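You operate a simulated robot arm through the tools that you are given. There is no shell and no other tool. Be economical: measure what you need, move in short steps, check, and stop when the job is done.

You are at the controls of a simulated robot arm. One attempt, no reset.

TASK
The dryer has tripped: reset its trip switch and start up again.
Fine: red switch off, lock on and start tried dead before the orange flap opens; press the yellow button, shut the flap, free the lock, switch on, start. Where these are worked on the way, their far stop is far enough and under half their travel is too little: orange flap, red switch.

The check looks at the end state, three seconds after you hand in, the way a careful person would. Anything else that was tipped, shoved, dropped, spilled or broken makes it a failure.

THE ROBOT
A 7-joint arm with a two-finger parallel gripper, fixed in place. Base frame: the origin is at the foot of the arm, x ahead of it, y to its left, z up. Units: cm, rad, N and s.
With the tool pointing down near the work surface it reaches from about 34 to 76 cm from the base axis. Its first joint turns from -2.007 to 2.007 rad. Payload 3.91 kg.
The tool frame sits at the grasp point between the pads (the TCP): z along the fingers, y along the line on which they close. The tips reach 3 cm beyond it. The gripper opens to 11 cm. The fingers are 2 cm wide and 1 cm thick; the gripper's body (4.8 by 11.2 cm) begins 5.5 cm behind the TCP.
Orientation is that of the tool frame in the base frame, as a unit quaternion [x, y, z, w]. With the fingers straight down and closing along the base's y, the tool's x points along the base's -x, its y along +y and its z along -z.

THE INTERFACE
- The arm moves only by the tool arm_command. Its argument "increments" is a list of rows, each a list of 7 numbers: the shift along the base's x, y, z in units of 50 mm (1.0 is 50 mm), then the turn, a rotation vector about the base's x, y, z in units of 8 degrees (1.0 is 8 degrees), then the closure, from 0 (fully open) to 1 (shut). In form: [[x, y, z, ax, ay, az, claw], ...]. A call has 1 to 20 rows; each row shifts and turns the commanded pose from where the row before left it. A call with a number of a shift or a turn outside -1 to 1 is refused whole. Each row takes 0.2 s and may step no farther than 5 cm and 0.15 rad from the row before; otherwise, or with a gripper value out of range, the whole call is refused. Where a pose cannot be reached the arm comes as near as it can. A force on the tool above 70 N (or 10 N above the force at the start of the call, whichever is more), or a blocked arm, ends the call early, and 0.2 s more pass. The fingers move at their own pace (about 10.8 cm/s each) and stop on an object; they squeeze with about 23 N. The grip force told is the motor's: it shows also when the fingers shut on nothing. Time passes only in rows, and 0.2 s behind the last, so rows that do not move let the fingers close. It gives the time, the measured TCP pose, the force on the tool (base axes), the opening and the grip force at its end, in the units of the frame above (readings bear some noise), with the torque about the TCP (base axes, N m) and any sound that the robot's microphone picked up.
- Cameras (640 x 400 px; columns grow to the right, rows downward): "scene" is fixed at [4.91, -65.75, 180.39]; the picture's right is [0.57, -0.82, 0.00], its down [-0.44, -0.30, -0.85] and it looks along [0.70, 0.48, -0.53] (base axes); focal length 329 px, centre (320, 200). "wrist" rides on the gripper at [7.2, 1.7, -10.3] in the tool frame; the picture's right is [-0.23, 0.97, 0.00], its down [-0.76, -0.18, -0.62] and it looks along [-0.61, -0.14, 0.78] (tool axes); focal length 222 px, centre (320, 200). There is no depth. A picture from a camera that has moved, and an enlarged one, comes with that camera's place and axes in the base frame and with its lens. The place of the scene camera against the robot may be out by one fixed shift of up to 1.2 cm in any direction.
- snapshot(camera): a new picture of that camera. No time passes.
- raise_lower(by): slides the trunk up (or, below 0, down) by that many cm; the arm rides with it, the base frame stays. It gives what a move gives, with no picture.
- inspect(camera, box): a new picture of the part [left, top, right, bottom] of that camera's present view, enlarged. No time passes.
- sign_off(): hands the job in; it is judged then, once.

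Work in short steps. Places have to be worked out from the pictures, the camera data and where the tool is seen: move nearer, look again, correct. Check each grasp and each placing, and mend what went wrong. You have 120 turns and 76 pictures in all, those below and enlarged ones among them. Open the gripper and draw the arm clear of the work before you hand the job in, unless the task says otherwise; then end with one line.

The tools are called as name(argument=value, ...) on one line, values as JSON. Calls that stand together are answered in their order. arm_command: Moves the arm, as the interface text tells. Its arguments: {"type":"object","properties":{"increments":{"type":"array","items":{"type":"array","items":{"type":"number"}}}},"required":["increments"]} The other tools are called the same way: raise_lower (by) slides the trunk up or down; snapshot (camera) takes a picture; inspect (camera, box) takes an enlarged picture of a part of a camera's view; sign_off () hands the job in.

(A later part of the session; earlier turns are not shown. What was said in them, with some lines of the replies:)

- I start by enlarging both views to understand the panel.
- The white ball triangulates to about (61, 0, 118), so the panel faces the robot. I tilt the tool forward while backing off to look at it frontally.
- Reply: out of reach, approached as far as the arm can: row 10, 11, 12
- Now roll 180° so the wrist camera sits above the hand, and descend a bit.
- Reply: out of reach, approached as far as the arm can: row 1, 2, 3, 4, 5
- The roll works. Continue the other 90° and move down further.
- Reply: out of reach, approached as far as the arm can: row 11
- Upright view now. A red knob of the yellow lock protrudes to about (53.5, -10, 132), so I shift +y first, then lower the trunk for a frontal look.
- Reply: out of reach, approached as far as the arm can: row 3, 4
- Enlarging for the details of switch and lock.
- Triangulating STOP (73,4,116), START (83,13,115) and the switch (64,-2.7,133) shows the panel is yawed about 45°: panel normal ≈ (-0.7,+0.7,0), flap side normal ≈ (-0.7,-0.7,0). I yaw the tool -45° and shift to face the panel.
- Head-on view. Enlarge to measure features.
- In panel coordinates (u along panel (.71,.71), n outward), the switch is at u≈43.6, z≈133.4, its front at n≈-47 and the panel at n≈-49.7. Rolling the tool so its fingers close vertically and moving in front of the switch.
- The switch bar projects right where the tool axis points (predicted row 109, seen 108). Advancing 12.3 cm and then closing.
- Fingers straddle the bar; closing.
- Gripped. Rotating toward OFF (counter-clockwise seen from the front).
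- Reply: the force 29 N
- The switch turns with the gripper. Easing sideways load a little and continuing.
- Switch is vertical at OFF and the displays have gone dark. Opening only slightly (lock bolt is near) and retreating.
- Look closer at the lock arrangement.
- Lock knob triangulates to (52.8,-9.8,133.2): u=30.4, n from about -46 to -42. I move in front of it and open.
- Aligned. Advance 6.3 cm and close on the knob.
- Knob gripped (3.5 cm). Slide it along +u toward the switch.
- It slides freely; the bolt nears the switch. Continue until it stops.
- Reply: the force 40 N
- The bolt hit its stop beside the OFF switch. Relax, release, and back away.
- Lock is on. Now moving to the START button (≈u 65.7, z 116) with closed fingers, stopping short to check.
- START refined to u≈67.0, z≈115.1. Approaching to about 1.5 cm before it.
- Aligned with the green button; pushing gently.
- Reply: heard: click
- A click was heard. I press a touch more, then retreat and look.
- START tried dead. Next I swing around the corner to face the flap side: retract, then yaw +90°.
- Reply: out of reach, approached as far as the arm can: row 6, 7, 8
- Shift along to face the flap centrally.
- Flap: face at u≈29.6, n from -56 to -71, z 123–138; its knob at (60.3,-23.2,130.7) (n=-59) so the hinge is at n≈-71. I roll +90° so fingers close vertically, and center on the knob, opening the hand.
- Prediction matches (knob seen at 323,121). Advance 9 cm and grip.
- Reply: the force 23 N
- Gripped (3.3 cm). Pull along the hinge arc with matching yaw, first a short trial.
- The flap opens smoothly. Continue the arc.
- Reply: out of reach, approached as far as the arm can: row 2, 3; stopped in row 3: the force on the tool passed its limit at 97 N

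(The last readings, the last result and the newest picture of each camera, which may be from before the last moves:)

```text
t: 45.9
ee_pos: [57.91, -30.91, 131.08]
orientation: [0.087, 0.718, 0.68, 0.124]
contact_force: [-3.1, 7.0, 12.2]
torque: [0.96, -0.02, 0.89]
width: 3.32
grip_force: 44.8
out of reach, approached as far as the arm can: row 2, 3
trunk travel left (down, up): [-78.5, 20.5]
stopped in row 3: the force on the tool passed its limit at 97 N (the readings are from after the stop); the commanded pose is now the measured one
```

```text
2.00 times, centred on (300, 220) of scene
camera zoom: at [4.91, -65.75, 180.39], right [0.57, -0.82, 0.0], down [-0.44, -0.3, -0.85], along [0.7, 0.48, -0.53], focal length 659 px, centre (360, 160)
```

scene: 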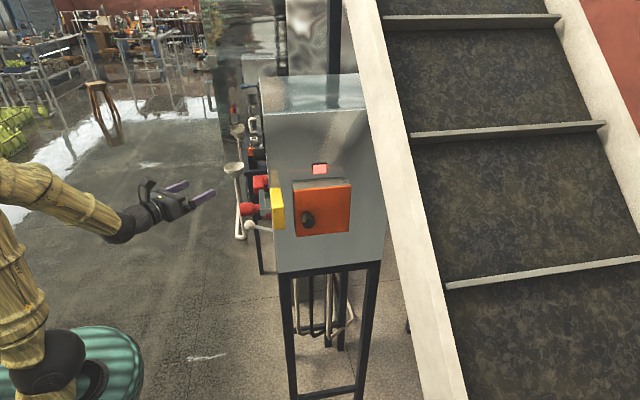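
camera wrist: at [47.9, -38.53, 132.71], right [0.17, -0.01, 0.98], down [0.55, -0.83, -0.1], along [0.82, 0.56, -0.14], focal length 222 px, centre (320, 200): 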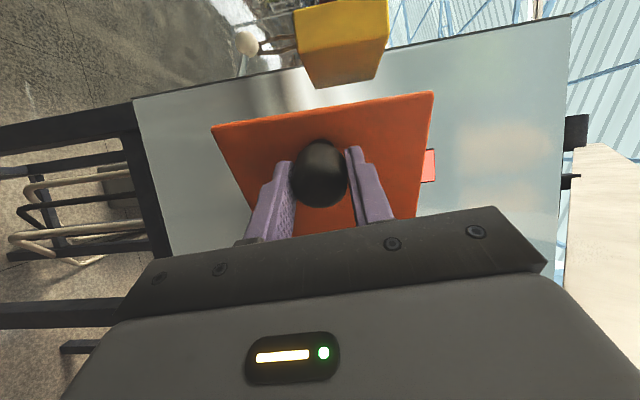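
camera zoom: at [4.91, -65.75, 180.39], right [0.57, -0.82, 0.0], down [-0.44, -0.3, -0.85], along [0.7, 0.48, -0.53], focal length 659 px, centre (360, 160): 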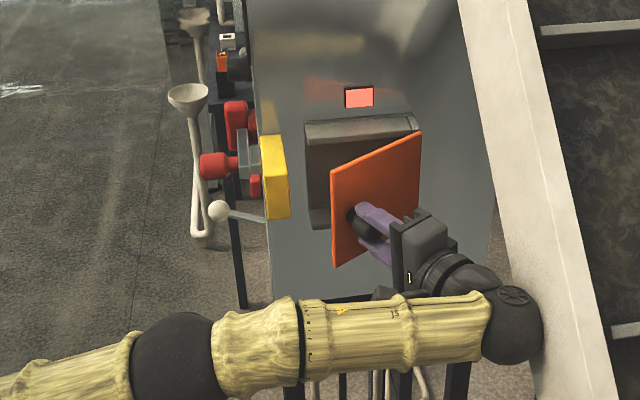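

Flap is about 28° open and I'm at an arm limit. Release the knob, back off, and yaw back.

arm_command(increments=[[0, 0, 0, 0, 0, 0, 0.3], [0, 0, 0, 0, 0, 0, 0.3], [-0.35, -0.45, 0, 0, 0, 0, 0.3], [-0.35, -0.45, 0, 0, 0, -0.5, 0.3], [-0.35, -0.4, 0, 0, 0, -1, 0.3], [-0.35, -0.3, 0, 0, 0, -1, 0.3], [0, 0, 0, 0, 0, -1, 0.3], [0, 0, 0, 0, 0, 0, 1], [0, 0, 0, 0, 0, 0, 1]])

snapshot(camera="wrist")

inspect(camera="scene", box=[180, 120, 420, 320])

```text
t: 47.9
ee_pos: [51.01, -39.13, 130.89]
orientation: [0.262, 0.675, 0.629, 0.285]
contact_force: [0.5, 0.2, -0.1]
torque: [0.01, 0.0, -0.02]
width: 0.0
grip_force: 23.1
trunk travel left (down, up): [-78.5, 20.5]
```

```text
37 pictures are left
camera wrist: at [38.62, -41.14, 132.48], right [0.15, -0.09, 0.98], down [0.09, -0.99, -0.11], along [0.98, 0.11, -0.14], focal length 222 px, centre (320, 200)
```

wrist: 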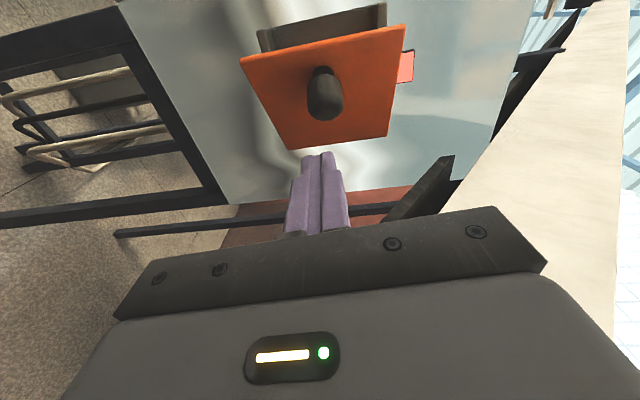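

```text
2.00 times, centred on (300, 220) of scene
camera zoom: at [4.91, -65.75, 180.39], right [0.57, -0.82, 0.0], down [-0.44, -0.3, -0.85], along [0.7, 0.48, -0.53], focal length 659 px, centre (360, 160)
```

zoom: 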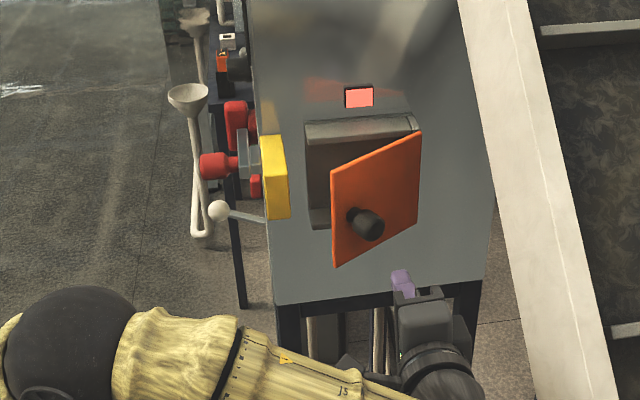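

The flap stays open ~32°. I'll go around its free edge: move to n≈-53, then insert and sweep it open from inside.

arm_command(increments=[[-0.22, 0.787, 0, 0, 0, 0, 1], [-0.22, 0.787, 0, 0, 0, 0, 1], [-0.22, 0.787, 0, 0, 0, 0, 1], [0.3, 0.3, 0, 0, 0, 0, 1], [0, 0, 0, 0, 0, 0, 1]])

snapshot(camera="wrist")

inspect(camera="scene", box=[180, 120, 420, 320])

```text
t: 49.1
ee_pos: [49.13, -25.88, 130.62]
orientation: [0.26, 0.675, 0.63, 0.285]
contact_force: [0.3, 0.3, -0.6]
torque: [-0.03, 0.01, 0.03]
width: 0.0
grip_force: 23.2
trunk travel left (down, up): [-78.5, 20.5]
```

```text
35 pictures are left
camera wrist: at [36.8, -27.84, 132.44], right [0.15, -0.09, 0.98], down [0.09, -0.99, -0.11], along [0.98, 0.11, -0.14], focal length 222 px, centre (320, 200)
```

wrist: 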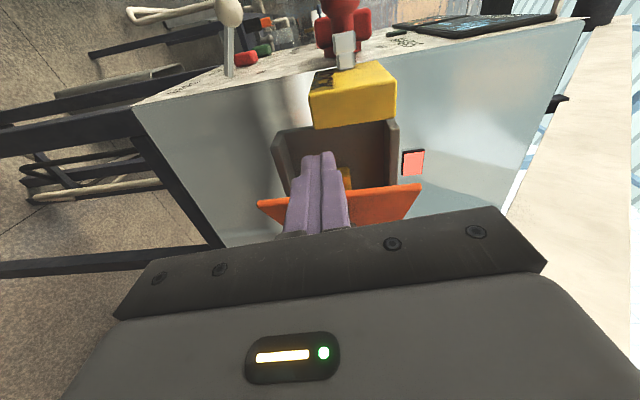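

```text
2.00 times, centred on (300, 220) of scene
camera zoom: at [4.91, -65.75, 180.39], right [0.57, -0.82, 0.0], down [-0.44, -0.3, -0.85], along [0.7, 0.48, -0.53], focal length 659 px, centre (360, 160)
```

zoom: 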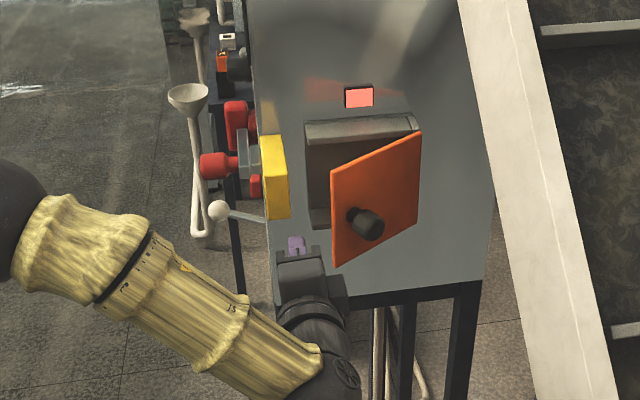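

Clear approach. Insert to tip u≈27 and begin sweeping toward -n.

arm_command(increments=[[0.53, 0.53, 0, 0, 0, 0, 1], [0.53, 0.53, 0, 0, 0, 0, 1], [0.28, -0.28, 0, 0, 0, 0, 1], [0.28, -0.28, 0, 0, 0, 0, 1], [0.28, -0.28, 0, 0, 0, 0, 1], [0.28, -0.28, 0, 0, 0, 0, 1]])

inspect(camera="scene", box=[180, 120, 420, 320])

```text
t: 49.8
ee_pos: [53.15, -21.96, 130.76]
orientation: [0.262, 0.676, 0.629, 0.281]
contact_force: [-54.9, -17.6, 1.8]
torque: [0.19, -0.46, 1.05]
width: 0.02
grip_force: 23.4
trunk travel left (down, up): [-78.5, 20.5]
stopped in row 3: the force on the tool passed its limit at 98 N (the readings are from after the stop); the commanded pose is now the measured one
```

```text
2.00 times, centred on (300, 220) of scene
camera zoom: at [4.91, -65.75, 180.39], right [0.57, -0.82, 0.0], down [-0.44, -0.3, -0.85], along [0.7, 0.48, -0.53], focal length 659 px, centre (360, 160)
```

zoom: 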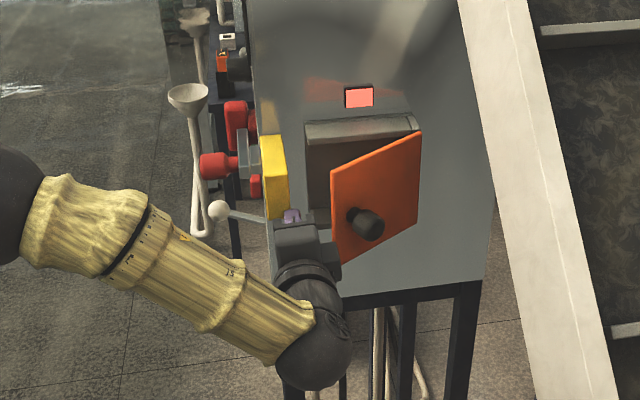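

I touched the yellow lock block (its face is at u≈25). Back off 2 cm and look.

arm_command(increments=[[-0.3, -0.3, 0, 0, 0, 0, 1], [0, 0, 0, 0, 0, 0, 1]])

snapshot(camera="wrist")

```text
t: 50.4
ee_pos: [53.08, -22.73, 130.28]
orientation: [0.264, 0.677, 0.628, 0.277]
contact_force: [0.3, 0.0, 0.6]
torque: [-0.02, 0.01, -0.02]
width: 0.0
grip_force: 23.1
trunk travel left (down, up): [-78.5, 20.5]
```

```text
32 pictures are left
camera wrist: at [40.8, -24.77, 132.13], right [0.17, -0.09, 0.98], down [0.1, -0.99, -0.11], along [0.98, 0.11, -0.16], focal length 222 px, centre (320, 200)
```

wrist: 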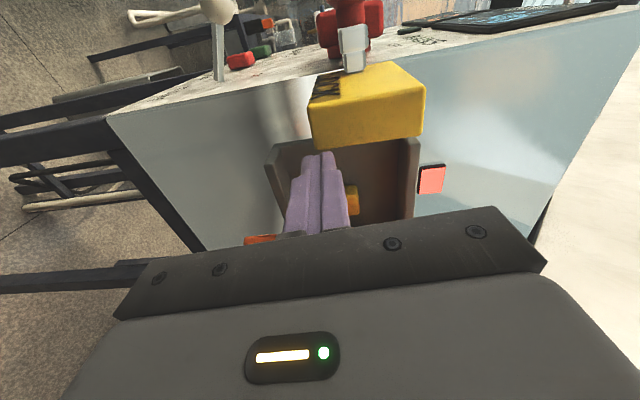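

Block corner at about (u25, n-52.5), flap edge near (u23, n-58.3). I thread the fingers at n=-55.4, then sweep.

arm_command(increments=[[0.25, -0.25, 0, 0, 0, 0, 1], [0.28, 0.28, 0.02, 0, 0, 0, 1], [0.28, 0.28, 0.02, 0, 0, 0, 1], [0.28, -0.28, 0, 0, 0, 0, 1], [0.28, -0.28, 0, 0, 0, 0, 1], [0, 0, 0, 0, 0, 0, 1]])

inspect(camera="scene", box=[180, 120, 420, 320])

snapshot(camera="wrist")

```text
t: 51.7
ee_pos: [58.28, -24.98, 130.63]
orientation: [0.272, 0.676, 0.625, 0.28]
contact_force: [-50.4, -10.6, 2.3]
torque: [0.52, -0.21, -3.49]
width: 0.0
grip_force: 22.7
trunk travel left (down, up): [-78.5, 20.5]
stopped in row 6: the force on the tool passed its limit at 75 N (the readings are from after the stop); the commanded pose is now the measured one
```

```text
2.00 times, centred on (300, 220) of scene
camera zoom: at [4.91, -65.75, 180.39], right [0.57, -0.82, 0.0], down [-0.44, -0.3, -0.85], along [0.7, 0.48, -0.53], focal length 659 px, centre (360, 160)
```

zoom: 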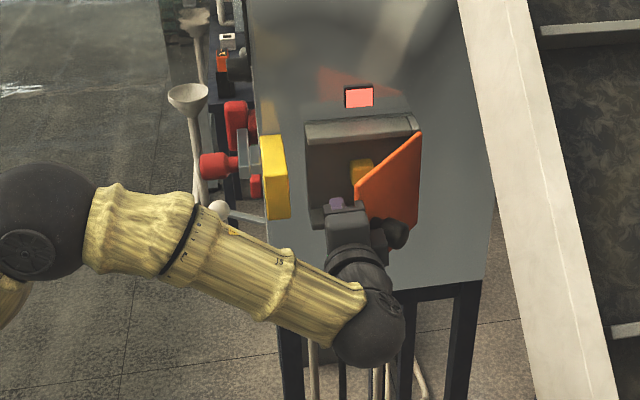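

```text
30 pictures are left
camera wrist: at [45.99, -26.9, 132.59], right [0.17, -0.09, 0.98], down [0.08, -0.99, -0.11], along [0.98, 0.1, -0.17], focal length 222 px, centre (320, 200)
```

wrist: 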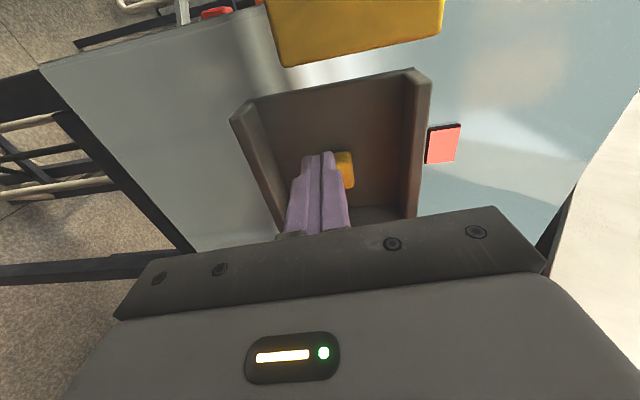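

The flap's edge jammed against the palm face. I retract 4.5 cm so the palm stays outside the flap's swing, then keep sweeping.

arm_command(increments=[[-0.32, -0.32, 0, 0, 0, 0, 1], [-0.32, -0.32, 0, 0, 0, 0, 1], [0.28, -0.28, 0, 0, 0, 0, 1], [0.28, -0.28, 0, 0, 0, 0, 1], [0.28, -0.28, 0, 0, 0, 0, 1]])

inspect(camera="scene", box=[180, 120, 420, 320])

```text
t: 52.9
ee_pos: [60.21, -32.39, 130.07]
orientation: [0.271, 0.678, 0.625, 0.277]
contact_force: [-11.4, -6.8, -1.1]
torque: [0.67, -0.47, -0.39]
width: 0.0
grip_force: 23.0
trunk travel left (down, up): [-78.5, 20.5]
```

```text
2.00 times, centred on (300, 220) of scene
camera zoom: at [4.91, -65.75, 180.39], right [0.57, -0.82, 0.0], down [-0.44, -0.3, -0.85], along [0.7, 0.48, -0.53], focal length 659 px, centre (360, 160)
```

zoom: 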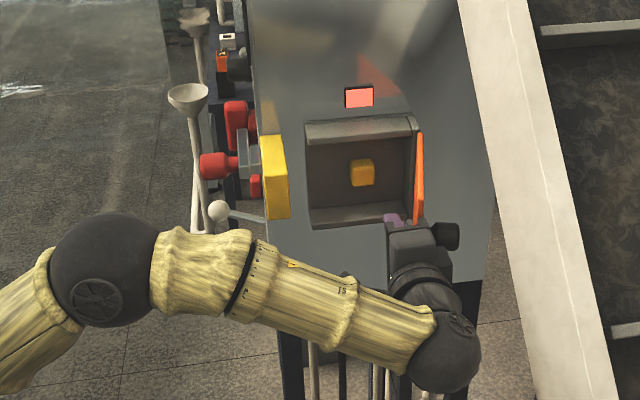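

Flap is nearly 80° open and the yellow button is exposed. Push a bit further.

arm_command(increments=[[-0.2, -0.2, 0, 0, 0, 0, 1], [0.28, -0.28, 0, 0, 0, 0, 1], [0.28, -0.28, 0, 0, 0, 0, 1], [0.2, -0.2, 0, 0, 0, 0, 1], [0, 0, 0, 0, 0, 0, 1]])

inspect(camera="scene", box=[180, 120, 420, 320])

```text
t: 54.1
ee_pos: [63.43, -36.63, 130.25]
orientation: [0.27, 0.679, 0.624, 0.276]
contact_force: [-0.7, 0.0, 0.4]
torque: [-0.01, 0.02, -0.03]
width: 0.0
grip_force: 23.0
trunk travel left (down, up): [-78.5, 20.5]
```

```text
2.00 times, centred on (300, 220) of scene
camera zoom: at [4.91, -65.75, 180.39], right [0.57, -0.82, 0.0], down [-0.44, -0.3, -0.85], along [0.7, 0.48, -0.53], focal length 659 px, centre (360, 160)
```

zoom: 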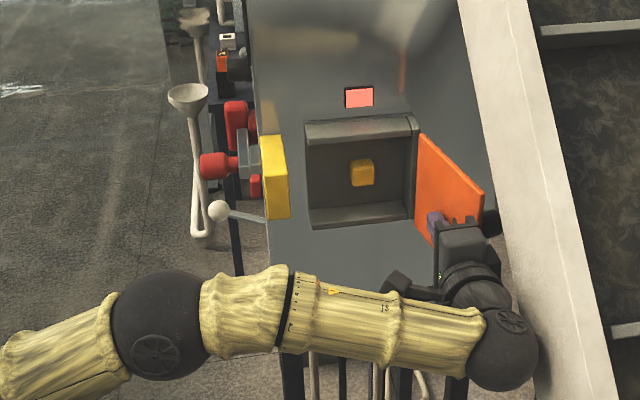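

Flap well past 90°. Return to the button axis (n≈-63.5, z≈130.4) and look.

arm_command(increments=[[-0.51, 0.51, 0.02, 0, 0, 0, 1], [-0.51, 0.51, 0.02, 0, 0, 0, 1], [0, 0, 0, 0, 0, 0, 1]])

snapshot(camera="wrist")

```text
t: 54.9
ee_pos: [58.46, -31.49, 130.26]
orientation: [0.269, 0.678, 0.626, 0.276]
contact_force: [0.8, -0.1, -1.0]
torque: [0.03, -0.02, 0.01]
width: 0.03
grip_force: 23.5
trunk travel left (down, up): [-78.5, 20.5]
```

```text
27 pictures are left
camera wrist: at [46.16, -33.49, 132.3], right [0.18, -0.09, 0.98], down [0.09, -0.99, -0.11], along [0.98, 0.11, -0.17], focal length 222 px, centre (320, 200)
```

wrist: 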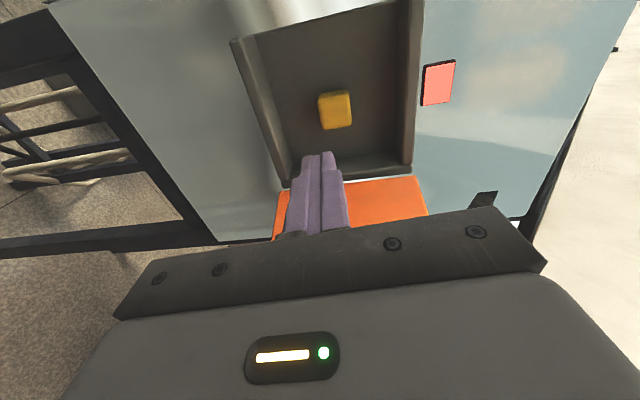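

Button on axis (n≈-63.7, z≈130.8). Advance 8.5 cm, then push slowly.

arm_command(increments=[[0.4, 0.4, 0.04, 0, 0, 0, 1], [0.4, 0.4, 0.05, 0, 0, 0, 1], [0.4, 0.4, 0.05, 0, 0, 0, 1], [0, 0, 0, 0, 0, 0, 1]])

inspect(camera="wrist", box=[220, 60, 440, 240])

```text
t: 55.9
ee_pos: [64.22, -25.59, 131.08]
orientation: [0.27, 0.679, 0.625, 0.275]
contact_force: [-0.3, 1.0, -0.5]
torque: [-0.03, -0.01, -0.01]
width: 0.0
grip_force: 22.9
trunk travel left (down, up): [-78.5, 20.5]
```

```text
2.22 times, centred on (330, 150) of wrist
camera zoom: at [51.97, -27.57, 133.1], right [0.18, -0.09, 0.98], down [0.09, -0.99, -0.11], along [0.98, 0.11, -0.17], focal length 494 px, centre (298, 311)
```

zoom: 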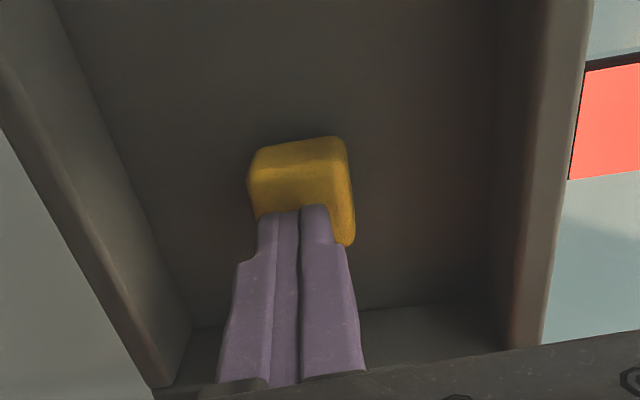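

Well lined up; push in small steps.

arm_command(increments=[[0.07, 0.07, 0.01, 0, 0, 0, 1], [0.07, 0.07, 0, 0, 0, 0, 1], [0.07, 0.07, 0, 0, 0, 0, 1], [0, 0, 0, 0, 0, 0, 1]])

```text
t: 56.9
ee_pos: [65.27, -24.64, 131.09]
orientation: [0.27, 0.678, 0.626, 0.276]
contact_force: [-7.3, -3.5, -3.3]
torque: [-0.03, 0.01, 0.1]
width: 0.02
grip_force: 23.7
trunk travel left (down, up): [-78.5, 20.5]
heard: click
```

Click. Push slightly more, then retreat and check the trip lamp.

arm_command(increments=[[0.05, 0.05, 0, 0, 0, 0, 1], [0, 0, 0, 0, 0, 0, 1], [-0.4, -0.4, 0, 0, 0, 0, 1], [-0.5, -0.5, 0, 0, 0, 0, 1], [-0.5, -0.5, 0, 0, 0, 0, 1], [-0.5, -0.5, 0, 0, 0, 0, 1]])

snapshot(camera="wrist")

inspect(camera="scene", box=[180, 120, 420, 320])

```text
t: 58.3
ee_pos: [55.97, -33.89, 131.25]
orientation: [0.27, 0.678, 0.625, 0.276]
contact_force: [-0.6, 0.1, -0.2]
torque: [-0.01, -0.04, -0.02]
width: 0.0
grip_force: 23.4
trunk travel left (down, up): [-78.5, 20.5]
```

```text
25 pictures are left
camera wrist: at [43.68, -35.84, 133.16], right [0.18, -0.09, 0.98], down [0.09, -0.99, -0.11], along [0.98, 0.11, -0.17], focal length 222 px, centre (320, 200)
```

wrist: 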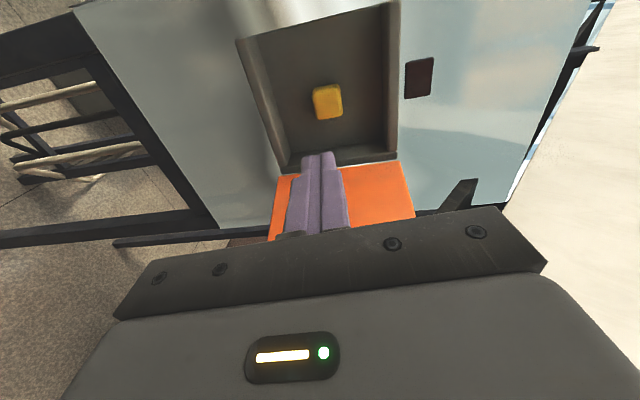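

```text
2.00 times, centred on (300, 220) of scene
camera zoom: at [4.91, -65.75, 180.39], right [0.57, -0.82, 0.0], down [-0.44, -0.3, -0.85], along [0.7, 0.48, -0.53], focal length 659 px, centre (360, 160)
```

zoom: 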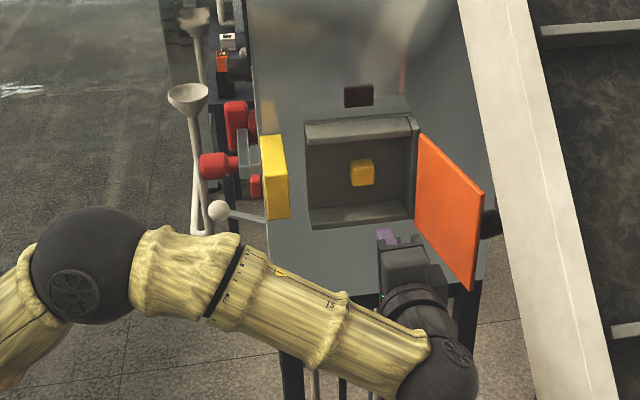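

Trip lamp is out. Now shutting the flap: its free edge is at about (62.9,-42.3), ~105° open, so I'll hook it from outside above the knob height with the tool yawed to ~20°. First, to a staging point.

arm_command(increments=[[-0.6, -0.71, 0.2, 0, 0, 0, 1], [-0.6, -0.71, 0.2, 0, 0, 0, 1], [0.167, -0.513, 0.117, 0, 0, -1, 1], [0.167, -0.513, 0.117, 0, 0, -1, 1], [0.167, -0.513, 0.117, 0, 0, -1, 1], [0, 0, 0, 0, 0, -0.12, 1], [0, 0, 0, 0, 0, 0, 1]])

snapshot(camera="wrist")

inspect(camera="scene", box=[180, 120, 500, 400])

```text
t: 59.9
ee_pos: [52.62, -48.58, 134.77]
orientation: [0.411, 0.604, 0.551, 0.404]
contact_force: [0.1, -0.2, -0.4]
torque: [0.04, 0.0, 0.05]
width: 0.03
grip_force: 23.0
trunk travel left (down, up): [-78.5, 20.5]
```

```text
23 pictures are left
camera wrist: at [40.77, -45.17, 136.8], right [0.13, -0.16, 0.98], down [-0.34, -0.94, -0.11], along [0.93, -0.32, -0.17], focal length 222 px, centre (320, 200)
```

wrist: 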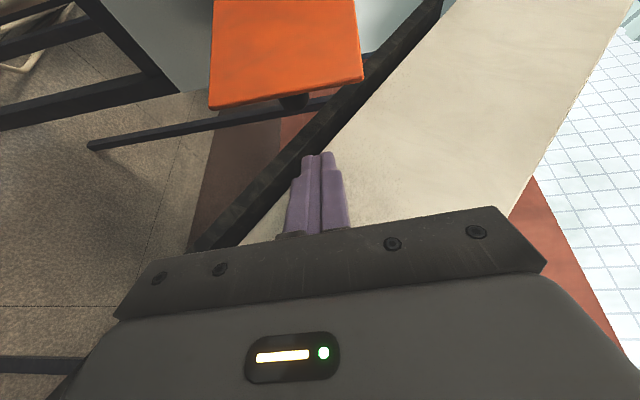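

```text
1.43 times, centred on (340, 260) of scene
camera zoom: at [4.91, -65.75, 180.39], right [0.57, -0.82, 0.0], down [-0.44, -0.3, -0.85], along [0.7, 0.48, -0.53], focal length 470 px, centre (291, 114)
```

zoom: 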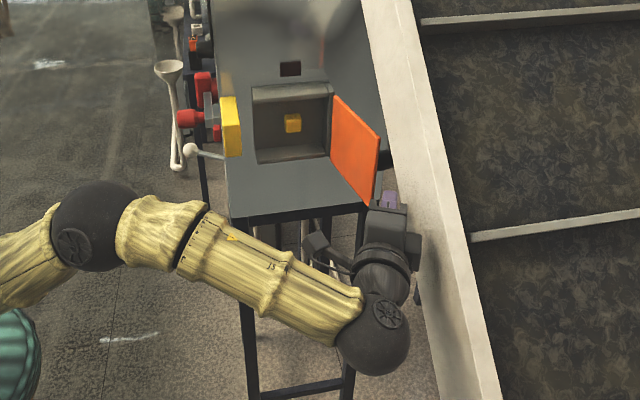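

The conveyor beam overhead slopes down nearby, its underside roughly z 135–140 here, so I go lower (z≈125.5, below the knob) and advance partway.

arm_command(increments=[[0, 0, -0.93, 0, 0, 0, 1], [0, 0, -0.93, 0, 0, 0, 1], [0.74, 0.26, 0, 0, 0, 0, 1], [0.3, 0.1, 0, 0, 0, 0, 1], [0, 0, 0, 0, 0, 0, 1]])

snapshot(camera="wrist")

```text
t: 61.1
ee_pos: [57.81, -46.69, 125.49]
orientation: [0.41, 0.604, 0.551, 0.404]
contact_force: [-0.1, -0.6, -0.2]
torque: [-0.03, -0.02, 0.0]
width: 0.01
grip_force: 23.0
trunk travel left (down, up): [-78.5, 20.5]
```

```text
21 pictures are left
camera wrist: at [45.86, -43.28, 127.54], right [0.13, -0.16, 0.98], down [-0.34, -0.94, -0.11], along [0.93, -0.32, -0.17], focal length 222 px, centre (320, 200)
```

wrist: 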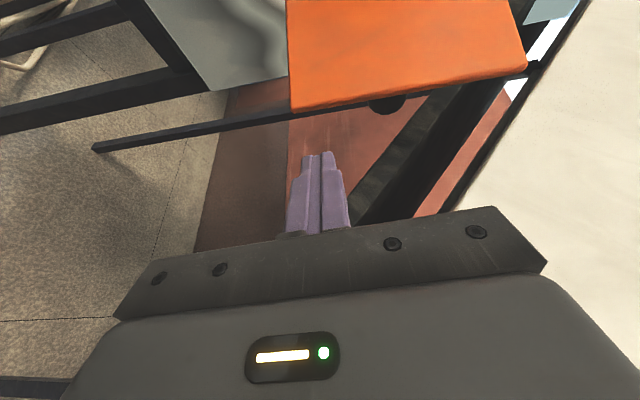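

Clear under the beam; the flap's bottom corner is at (62.9,-41.8) as modelled. Advance outside the flap's edge and begin sweeping it shut.

arm_command(increments=[[0.59, 0.2, 0.08, 0, 0, 0, 1], [0.59, 0.2, 0.08, 0, 0, 0, 1], [-0.34, 0.47, 0, 0, 0, 0, 1], [-0.34, 0.47, 0, 0, 0, 0, 1], [-0.34, 0.47, 0, 0, 0, 0, 1], [0, 0, 0, 0, 0, 0, 1]])

inspect(camera="scene", box=[180, 120, 500, 400])

```text
t: 62.5
ee_pos: [57.93, -38.27, 126.37]
orientation: [0.411, 0.603, 0.551, 0.405]
contact_force: [-27.6, -16.4, -10.2]
torque: [0.09, -0.39, 0.36]
width: 0.01
grip_force: 23.2
trunk travel left (down, up): [-78.5, 20.5]
```

```text
1.43 times, centred on (340, 260) of scene
camera zoom: at [4.91, -65.75, 180.39], right [0.57, -0.82, 0.0], down [-0.44, -0.3, -0.85], along [0.7, 0.48, -0.53], focal length 470 px, centre (291, 114)
```

zoom: 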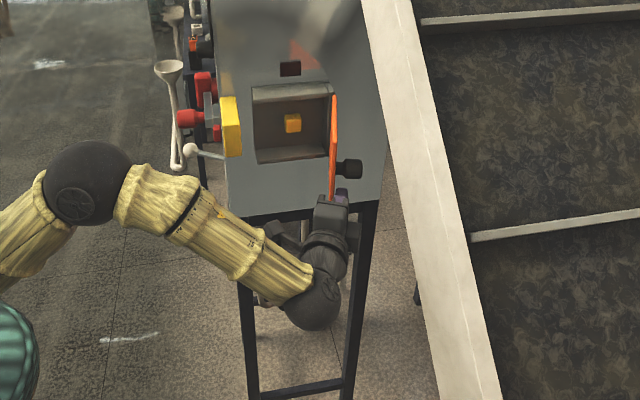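

There is an axial load on the fingers; check with the wrist view before going on.

snapshot(camera="wrist")

```text
19 pictures are left
camera wrist: at [46.09, -34.74, 128.39], right [0.12, -0.16, 0.98], down [-0.34, -0.93, -0.11], along [0.93, -0.32, -0.17], focal length 222 px, centre (320, 200)
```

wrist: 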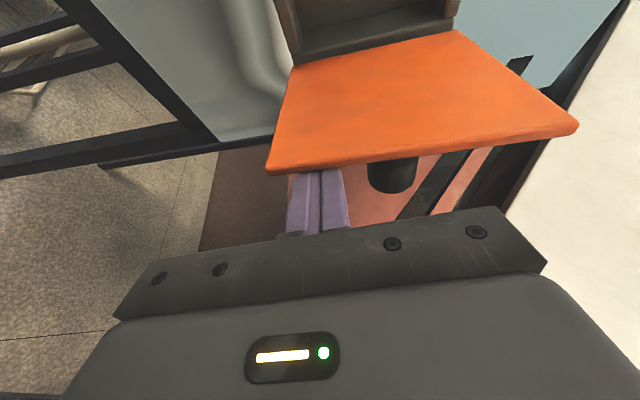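

The fingers are correctly outside; the flap's edge rides on the finger's shoulder. Back off ~1 cm axially and keep sweeping in +y.

arm_command(increments=[[-0.25, -0.09, 0, 0, 0, 0, 1], [-0.1, 0.43, 0, 0, 0, 0, 1], [-0.1, 0.43, 0, 0, 0, 0, 1], [-0.08, 0.43, 0, 0, 0, 0, 1], [0, 0, 0, 0, 0, 0, 1]])

inspect(camera="scene", box=[180, 120, 500, 400])

```text
t: 63.7
ee_pos: [55.89, -31.73, 126.45]
orientation: [0.41, 0.604, 0.551, 0.404]
contact_force: [-0.6, 0.8, 0.2]
torque: [0.0, -0.03, -0.02]
width: 0.0
grip_force: 23.3
trunk travel left (down, up): [-78.5, 20.5]
```

```text
1.43 times, centred on (340, 260) of scene
camera zoom: at [4.91, -65.75, 180.39], right [0.57, -0.82, 0.0], down [-0.44, -0.3, -0.85], along [0.7, 0.48, -0.53], focal length 470 px, centre (291, 114)
```

zoom: 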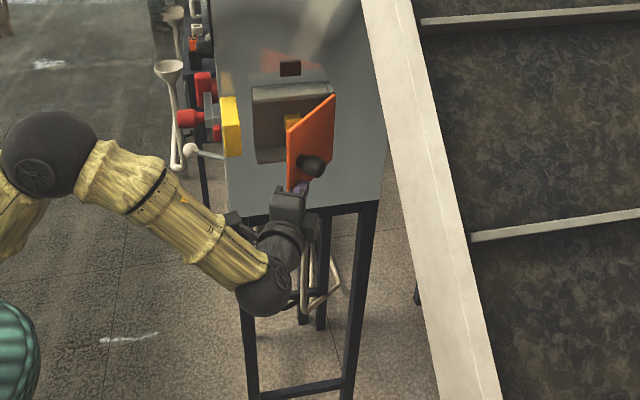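

Half shut. Continue pushing towards +y, then +u.

arm_command(increments=[[0.08, 0.37, 0, 0, 0, 0, 1], [0.08, 0.37, 0, 0, 0, 0, 1], [0.08, 0.37, 0, 0, 0, 0, 1], [0.2, 0.25, 0, 0, 0, 0, 1], [0.15, 0.2, 0, 0, 0, 0, 1], [0, 0, 0, 0, 0, 0, 1]])

inspect(camera="scene", box=[180, 120, 420, 320])

snapshot(camera="wrist")

```text
t: 65.1
ee_pos: [58.76, -23.9, 126.3]
orientation: [0.41, 0.604, 0.551, 0.404]
contact_force: [1.1, 0.3, -0.3]
torque: [-0.02, 0.0, 0.01]
width: 0.0
grip_force: 23.2
trunk travel left (down, up): [-78.5, 20.5]
```

```text
2.00 times, centred on (300, 220) of scene
camera zoom: at [4.91, -65.75, 180.39], right [0.57, -0.82, 0.0], down [-0.44, -0.3, -0.85], along [0.7, 0.48, -0.53], focal length 659 px, centre (360, 160)
```

zoom: 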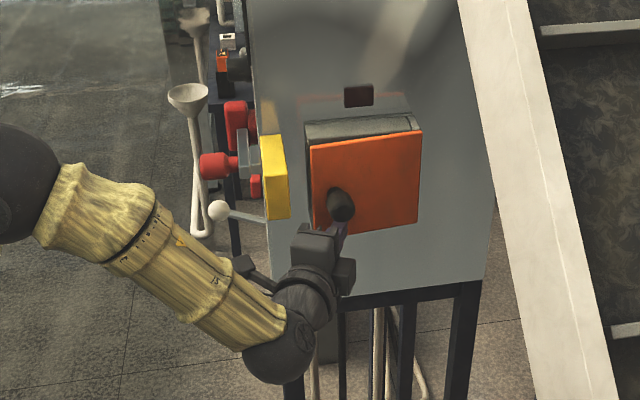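

```text
16 pictures are left
camera wrist: at [46.91, -20.49, 128.37], right [0.13, -0.16, 0.98], down [-0.34, -0.94, -0.11], along [0.93, -0.32, -0.17], focal length 222 px, centre (320, 200)
```

wrist: 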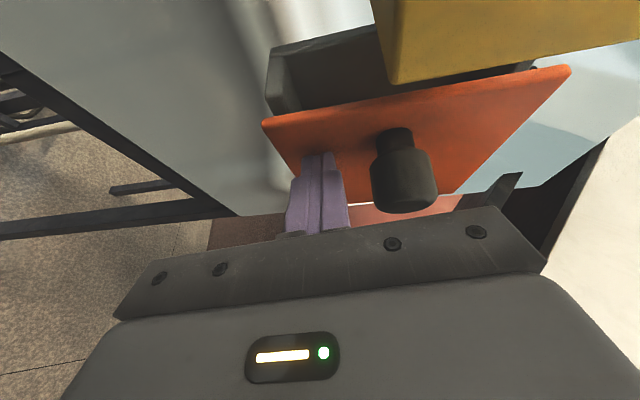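

Nearly shut; push on in +u until it seats.

arm_command(increments=[[0.1, 0.1, 0, 0, 0, 0, 1], [0.1, 0.1, 0, 0, 0, 0, 1], [0.1, 0.1, 0, 0, 0, 0, 1], [0.1, 0.1, 0, 0, 0, 0, 1], [0, 0, 0, 0, 0, 0, 1]])

```text
t: 66.3
ee_pos: [59.85, -22.86, 126.38]
orientation: [0.414, 0.601, 0.548, 0.408]
contact_force: [-54.7, -21.6, -15.7]
torque: [-0.2, 0.37, 0.46]
width: 0.0
grip_force: 23.3
trunk travel left (down, up): [-78.5, 20.5]
```

Firm stop at the predicted closed position. Back off and verify.

arm_command(increments=[[-0.2, -0.2, 0, 0, 0, 0, 1], [-0.5, -0.5, 0, 0, 0, 0, 1], [-0.5, -0.5, 0, 0, 0, 0, 1]])

inspect(camera="scene", box=[220, 120, 400, 270])

```text
t: 67.1
ee_pos: [54.83, -27.79, 126.46]
orientation: [0.408, 0.605, 0.551, 0.405]
contact_force: [0.4, 0.5, 0.7]
torque: [0.02, -0.01, -0.02]
width: 0.01
grip_force: 23.1
trunk travel left (down, up): [-78.5, 20.5]
```

```text
2.67 times, centred on (310, 195) of scene
camera zoom: at [4.91, -65.75, 180.39], right [0.57, -0.82, 0.0], down [-0.44, -0.3, -0.85], along [0.7, 0.48, -0.53], focal length 878 px, centre (347, 213)
```

zoom: 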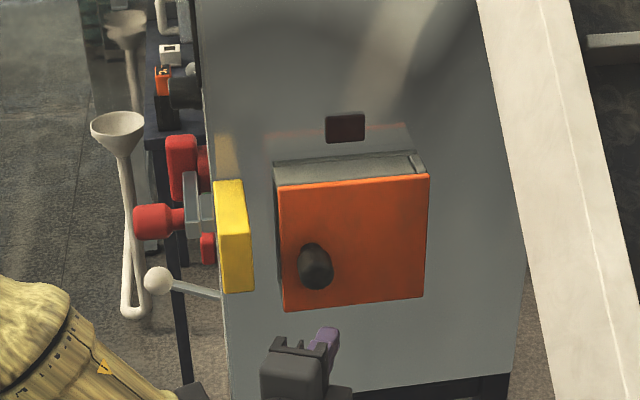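

Flap shut. Now return to the lock knob: first roll back -90° in place, staying low (z≈126.5) to clear the knob on transit.

arm_command(increments=[[-0.11, 0.03, 0, -0.94, -0.34, 0, 1], [-0.11, 0.03, 0, -0.94, -0.34, 0, 1], [-0.11, 0.03, 0, -0.94, -0.34, 0, 1], [-0.11, 0.03, 0, -0.94, -0.34, 0, 1], [-0.11, 0.03, 0, -0.94, -0.34, 0, 1], [-0.11, 0.03, 0, -0.94, -0.34, 0, 1], [-0.11, 0.03, 0, -0.94, -0.34, 0, 1], [-0.11, 0.03, 0, -0.94, -0.34, 0, 1], [-0.11, 0.03, 0, -0.94, -0.34, 0, 1], [-0.11, 0.03, 0, -0.94, -0.34, 0, 1], [-0.11, 0.03, 0, -0.94, -0.34, 0, 1], [0, 0, 0, 0, 0, 0, 1]])

arm_command(increments=[[-0.01, 0.66, 0, 0, 0, -1, 1], [-0.01, 0.66, 0, 0, 0, -1, 1], [-0.01, 0.66, 0, 0, 0, -1, 1], [-0.01, 0.66, 0, 0, 0, -1, 1], [-0.01, 0.66, 0, 0, 0, -1, 1], [-0.01, 0.66, 0, 0, 0, -1, 1], [-0.01, 0.66, 0, 0, 0, -1, 1], [-0.01, 0.66, 0, 0, 0, -1, 1], [0, 0, 0, 0, 0, 0, 1]])

```text
t: 69.7
ee_pos: [48.77, -26.3, 126.49]
orientation: [-0.1, 0.699, 0.098, 0.701]
contact_force: [-0.4, -0.8, -0.3]
torque: [-0.03, 0.02, -0.03]
width: 0.01
grip_force: 23.3
trunk travel left (down, up): [-78.5, 20.5]
```

```text
t: 71.7
ee_pos: [51.7, -1.32, 127.49]
orientation: [0.286, 0.646, -0.287, 0.647]
contact_force: [-1.2, 0.1, -0.5]
torque: [0.02, -0.02, 0.0]
width: 0.0
grip_force: 23.0
out of reach, approached as far as the arm can: row 3, 4, 5
trunk travel left (down, up): [-78.5, 20.5]
```

Next: back off slightly, rise to z≈133, open, and look.

arm_command(increments=[[-0.3, 0.3, 0, 0, 0, 0.35, 0.3], [0, 0, 0.57, 0, 0, 0, 0.3], [0, 0, 0.57, 0, 0, 0, 0.3], [0, 0, 0, 0, 0, 0, 0.3]])

snapshot(camera="wrist")

```text
t: 72.7
ee_pos: [50.36, 0.25, 132.98]
orientation: [0.27, 0.653, -0.272, 0.654]
contact_force: [0.3, -0.6, 0.0]
torque: [-0.03, -0.01, 0.01]
width: 7.69
grip_force: 0.2
trunk travel left (down, up): [-78.5, 20.5]
```

```text
14 pictures are left
camera wrist: at [44.39, 8.75, 125.66], right [0.69, 0.69, 0.22], down [-0.57, 0.32, 0.76], along [0.45, -0.65, 0.61], focal length 222 px, centre (320, 200)
```

wrist: 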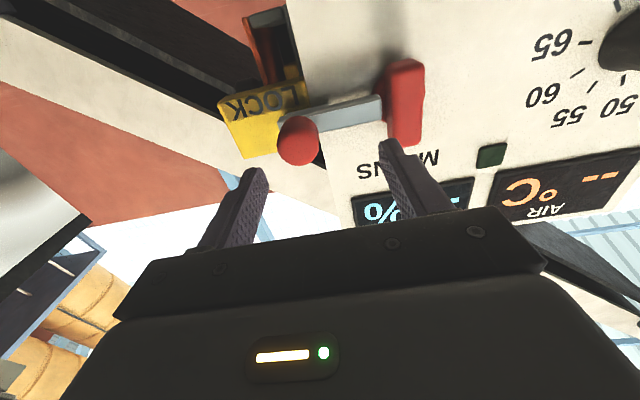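

Shift -2.1 cm along u, advance 6.9 cm and grip the knob.

arm_command(increments=[[-0.3, -0.3, 0.04, 0, 0, 0, 0.3], [0.325, -0.325, 0, 0, 0, 0, 0.3], [0.325, -0.325, 0, 0, 0, 0, 0.3], [0.325, -0.325, 0, 0, 0, 0, 0.3], [0, 0, 0, 0, 0, 0, 1], [0, 0, 0, 0, 0, 0, 1], [0, 0, 0, 0, 0, 0, 1]])

```text
t: 74.3
ee_pos: [53.73, -6.03, 133.18]
orientation: [0.271, 0.653, -0.272, 0.653]
contact_force: [2.3, -2.6, -3.3]
torque: [0.08, 0.09, -0.04]
width: 3.49
grip_force: 44.5
trunk travel left (down, up): [-78.5, 20.5]
```

Gripped. Slide the lock back to -u until its stop.

arm_command(increments=[[-0.1, -0.1, 0, 0, 0, 0, 1], [-0.1, -0.1, 0, 0, 0, 0, 1], [-0.1, -0.1, 0, 0, 0, 0, 1], [-0.1, -0.1, 0, 0, 0, 0, 1], [-0.06, -0.06, 0, 0, 0, 0, 1], [0, 0, 0, 0, 0, 0, 1]])

```text
t: 75.7
ee_pos: [51.79, -8.16, 133.28]
orientation: [0.269, 0.653, -0.271, 0.654]
contact_force: [12.7, 4.6, -1.6]
torque: [0.27, 0.02, 0.53]
width: 3.45
grip_force: 44.7
trunk travel left (down, up): [-78.5, 20.5]
```

arm_command(increments=[[-0.05, -0.05, 0, 0, 0, 0, 1], [-0.05, -0.05, 0, 0, 0, 0, 1], [0, 0, 0, 0, 0, 0, 1]])

```text
t: 76.5
ee_pos: [51.67, -8.19, 133.15]
orientation: [0.264, 0.654, -0.27, 0.656]
contact_force: [34.5, 20.7, 10.3]
torque: [0.39, 0.09, 1.05]
width: 3.45
grip_force: 45.1
trunk travel left (down, up): [-78.5, 20.5]
```

Lock is at its free stop. Relax, release, retreat, and move in front of the switch with a narrow opening.

arm_command(increments=[[0.13, 0.13, 0, 0, 0, 0, 1], [0, 0, 0, 0, 0, 0, 0.4], [0, 0, 0, 0, 0, 0, 0.4], [-0.4, 0.4, 0, 0, 0, 0, 0.4], [-0.4, 0.4, 0, 0, 0, 0, 0.4], [-0.4, 0.4, 0, 0, 0, 0, 0.4], [0.6, 0.6, 0.02, 0, 0, 0, 0.6], [0.6, 0.6, 0.02, 0, 0, 0, 0.6], [0.6, 0.6, 0.02, 0, 0, 0, 0.6], [0, 0, 0, 0, 0, 0, 0.6]])

snapshot(camera="wrist")

```text
t: 78.7
ee_pos: [54.58, 6.6, 133.56]
orientation: [0.271, 0.652, -0.272, 0.654]
contact_force: [-0.5, -0.7, -0.9]
torque: [0.03, 0.02, 0.02]
width: 4.39
grip_force: 0.2
trunk travel left (down, up): [-78.5, 20.5]
```

```text
13 pictures are left
camera wrist: at [48.51, 15.07, 126.14], right [0.69, 0.69, 0.23], down [-0.57, 0.32, 0.76], along [0.45, -0.65, 0.61], focal length 222 px, centre (320, 200)
```

wrist: 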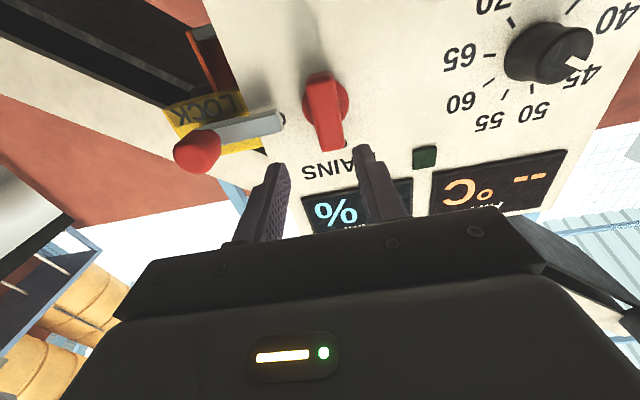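

Lock freed, switch in line. Advance and grip the switch bar.

arm_command(increments=[[0.07, 0.07, 0, 0, 0, 0, 0.6], [0.4, -0.4, 0, 0, 0, 0, 0.6], [0.4, -0.4, 0, 0, 0, 0, 0.6], [0.4, -0.4, 0, 0, 0, 0, 0.6], [0.4, -0.4, 0, 0, 0, 0, 0.6], [0, 0, 0, 0, 0, 0, 1], [0, 0, 0, 0, 0, 0, 1], [0, 0, 0, 0, 0, 0, 1]])

```text
t: 80.5
ee_pos: [62.97, -0.96, 133.48]
orientation: [0.271, 0.652, -0.274, 0.653]
contact_force: [6.2, -2.0, 1.6]
torque: [0.17, -0.07, 0.82]
width: 2.82
grip_force: 44.7
trunk travel left (down, up): [-78.5, 20.5]
```

Gripped (2.8 cm). Rotate +90° about the approach axis, back to ON.

arm_command(increments=[[0, 0, 0, 0.707, -0.707, 0, 1], [0, 0, 0, 0.707, -0.707, 0, 1], [0, 0, 0, 0.707, -0.707, 0, 1], [0, 0, 0, 0.707, -0.707, 0, 1], [0, 0, 0, 0.707, -0.707, 0, 1], [0, 0, 0, 0.707, -0.707, 0, 1]])

```text
t: 81.9
ee_pos: [62.89, -1.12, 133.34]
orientation: [0.515, 0.486, 0.017, 0.706]
contact_force: [0.2, -5.8, -8.8]
torque: [-0.53, -0.41, 0.91]
width: 2.78
grip_force: 45.0
trunk travel left (down, up): [-78.5, 20.5]
```

arm_command(increments=[[0, 0, 0, 0.707, -0.707, 0, 1], [0, 0, 0, 0.707, -0.707, 0, 1], [0, 0, 0, 0.707, -0.707, 0, 1], [0, 0, 0, 0.707, -0.707, 0, 1], [0, 0, 0, 0.707, -0.707, 0, 1], [0, 0, 0, 0.25, -0.25, 0, 1], [0, 0, 0, 0, 0, 0, 1]])

snapshot(camera="wrist")

```text
t: 83.5
ee_pos: [62.83, -1.08, 133.34]
orientation: [0.658, 0.266, 0.272, 0.65]
contact_force: [-10.0, -9.5, -29.8]
torque: [-1.14, -0.02, 0.69]
width: 2.8
grip_force: 45.0
trunk travel left (down, up): [-78.5, 20.5]
```

```text
12 pictures are left
camera wrist: at [60.86, 11.29, 135.09], right [-0.17, -0.17, 0.97], down [-0.98, -0.09, -0.18], along [0.12, -0.98, -0.15], focal length 222 px, centre (320, 200)
```

wrist: 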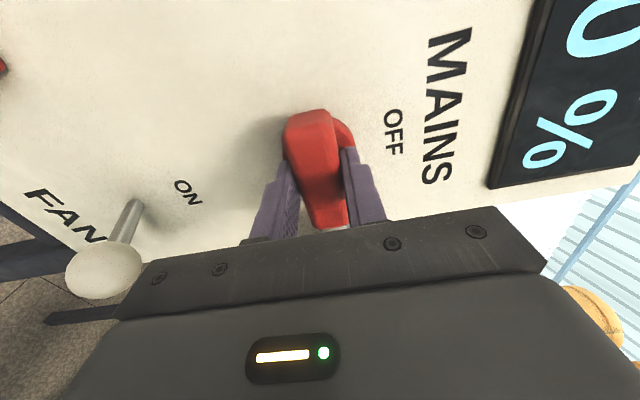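

ON, displays live. Release, retreat, close, and travel to START (u 67, z 115).

arm_command(increments=[[0, 0, -0.05, 0, 0, 0, 1], [0, 0, 0, 0, 0, 0, 0.35], [0, 0, 0, 0, 0, 0, 0.35], [-0.42, 0.42, 0, 0, 0, 0, 0.35], [-0.42, 0.42, 0, 0, 0, 0, 0.35], [-0.42, 0.42, 0, 0, 0, 0, 0.35], [-0.42, 0.42, 0, 0, 0, 0, 1], [0.47, 0.47, -0.5, 0, 0, 0, 1], [0.47, 0.47, -0.5, 0, 0, 0, 1], [0.47, 0.47, -0.5, 0, 0, 0, 1], [0.47, 0.47, -0.5, 0, 0, 0, 1], [0.47, 0.47, -0.5, 0, 0, 0, 1], [0.47, 0.47, -0.5, 0, 0, 0, 1], [0.47, 0.47, -0.6, 0, 0, 0, 1], [0, 0, 0, 0, 0, 0, 1]])

snapshot(camera="wrist")

```text
t: 86.7
ee_pos: [70.78, 23.96, 115.52]
orientation: [0.656, 0.266, 0.274, 0.651]
contact_force: [0.7, -0.7, 0.7]
torque: [0.0, -0.02, 0.01]
width: 0.01
grip_force: 22.8
trunk travel left (down, up): [-78.5, 20.5]
```

```text
11 pictures are left
camera wrist: at [68.76, 36.38, 117.2], right [-0.17, -0.17, 0.97], down [-0.98, -0.09, -0.19], along [0.12, -0.98, -0.15], focal length 222 px, centre (320, 200)
```

wrist: 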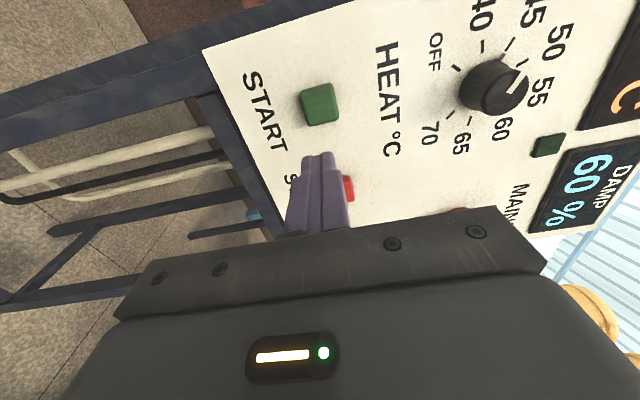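

Aligned for START. Quick check of the heat knob, which I want to be sure is undisturbed.

inspect(camera="wrist", box=[400, 0, 640, 170])

```text
2.35 times, centred on (520, 85) of wrist
camera zoom: at [68.76, 36.38, 117.2], right [-0.17, -0.17, 0.97], down [-0.98, -0.09, -0.19], along [0.12, -0.98, -0.15], focal length 523 px, centre (-151, 471)
```

zoom: 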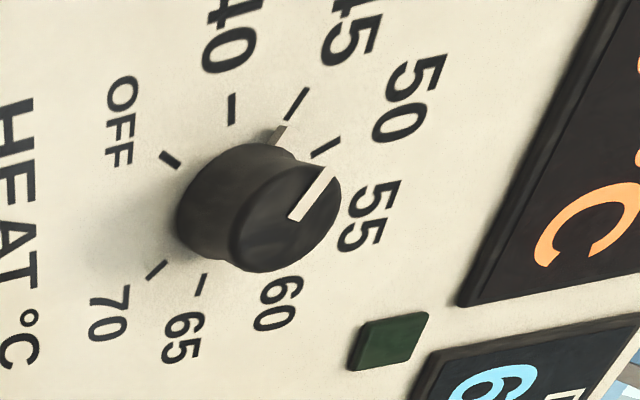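

The pointer is on 45 just as at the start. Press START.

arm_command(increments=[[0.4, -0.4, -0.03, 0, 0, 0, 1], [0.4, -0.4, -0.03, 0, 0, 0, 1], [0.4, -0.4, -0.03, 0, 0, 0, 1], [0.4, -0.4, 0, 0, 0, 0, 1], [0.05, -0.05, 0, 0, 0, 0, 1], [0.05, -0.05, 0, 0, 0, 0, 1], [0, 0, 0, 0, 0, 0, 1]])

```text
t: 88.3
ee_pos: [79.32, 15.5, 114.86]
orientation: [0.656, 0.266, 0.274, 0.651]
contact_force: [-0.8, 2.8, 0.8]
torque: [0.0, -0.04, 0.04]
width: 0.01
grip_force: 22.7
trunk travel left (down, up): [-78.5, 20.5]
heard: click
```

Click heard. A little more, then retreat and look.

arm_command(increments=[[0.04, -0.04, 0, 0, 0, 0, 1], [0, 0, 0, 0, 0, 0, 1], [-0.4, 0.4, 0, 0, 0, 0, 1], [-0.5, 0.5, 0, 0, 0, 0, 1], [-0.5, 0.5, 0, 0, 0, 0, 1], [-0.5, 0.5, 0, 0, 0, 0, 0], [-0.3, 0.3, 0.3, 0, 0, 0, 0], [-0.3, 0.3, 0.3, 0, 0, 0, 0], [0, 0, 0, 0, 0, 0, 0]])

snapshot(camera="wrist")

snapshot(camera="scene")

```text
t: 90.3
ee_pos: [67.13, 27.62, 117.86]
orientation: [0.656, 0.266, 0.274, 0.651]
contact_force: [-0.5, 0.2, -0.3]
torque: [0.01, -0.02, 0.0]
width: 10.96
grip_force: 0.1
trunk travel left (down, up): [-78.5, 20.5]
```

```text
9 pictures are left
camera wrist: at [65.07, 40.04, 119.61], right [-0.17, -0.17, 0.97], down [-0.98, -0.09, -0.19], along [0.12, -0.98, -0.15], focal length 222 px, centre (320, 200)
```

wrist: 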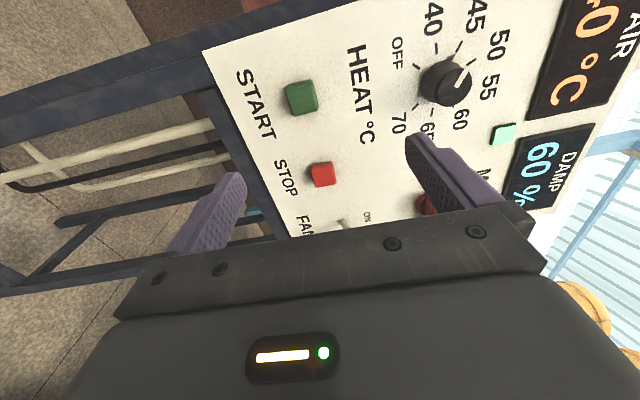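

```text
8 pictures are left
```

scene: 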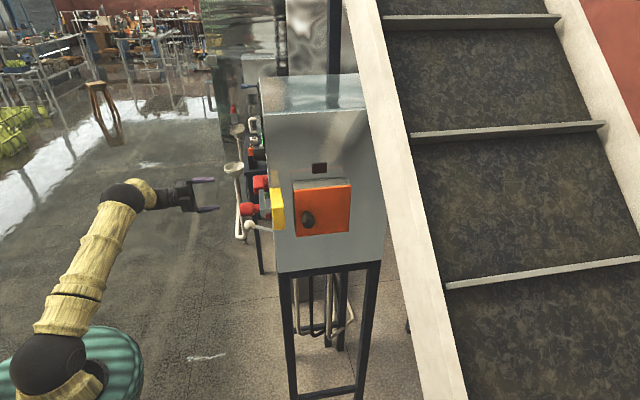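

The run lamp is green, the temperature is rising, the trip lamp is out and the flap is shut. I withdraw a bit further before handing in.

arm_command(increments=[[-0.5, 0.3, 0, 0, 0, 0, 0], [-0.5, 0.3, 0, 0, 0, 0, 0], [0, 0, 0, 0, 0, 0, 0]])

inspect(camera="scene", box=[220, 120, 400, 270])

```text
t: 91.1
ee_pos: [62.25, 30.09, 117.92]
orientation: [0.657, 0.262, 0.27, 0.653]
contact_force: [-0.2, -0.7, -0.3]
torque: [0.0, 0.0, 0.01]
width: 11.0
grip_force: 0.1
trunk travel left (down, up): [-78.5, 20.5]
```

```text
2.67 times, centred on (310, 195) of scene
camera zoom: at [4.91, -65.75, 180.39], right [0.57, -0.82, 0.0], down [-0.44, -0.3, -0.85], along [0.7, 0.48, -0.53], focal length 878 px, centre (347, 213)
```

zoom: 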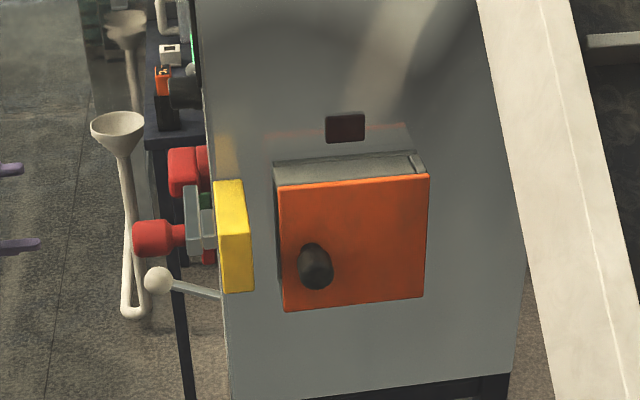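

Everything is in its required end state, so I hand in.

sign_off()

```text
The job is handed in.
```

The dryer's trip is reset and it is running again: the trip lamp is out, the flap is shut, the lock is free, the mains switch is on and the run lamp is green. While reaching for the flap I knocked the fixed yellow lock block once, at about 98 N. The lock still slid fully to its free stop afterwards, and I saw no damage.
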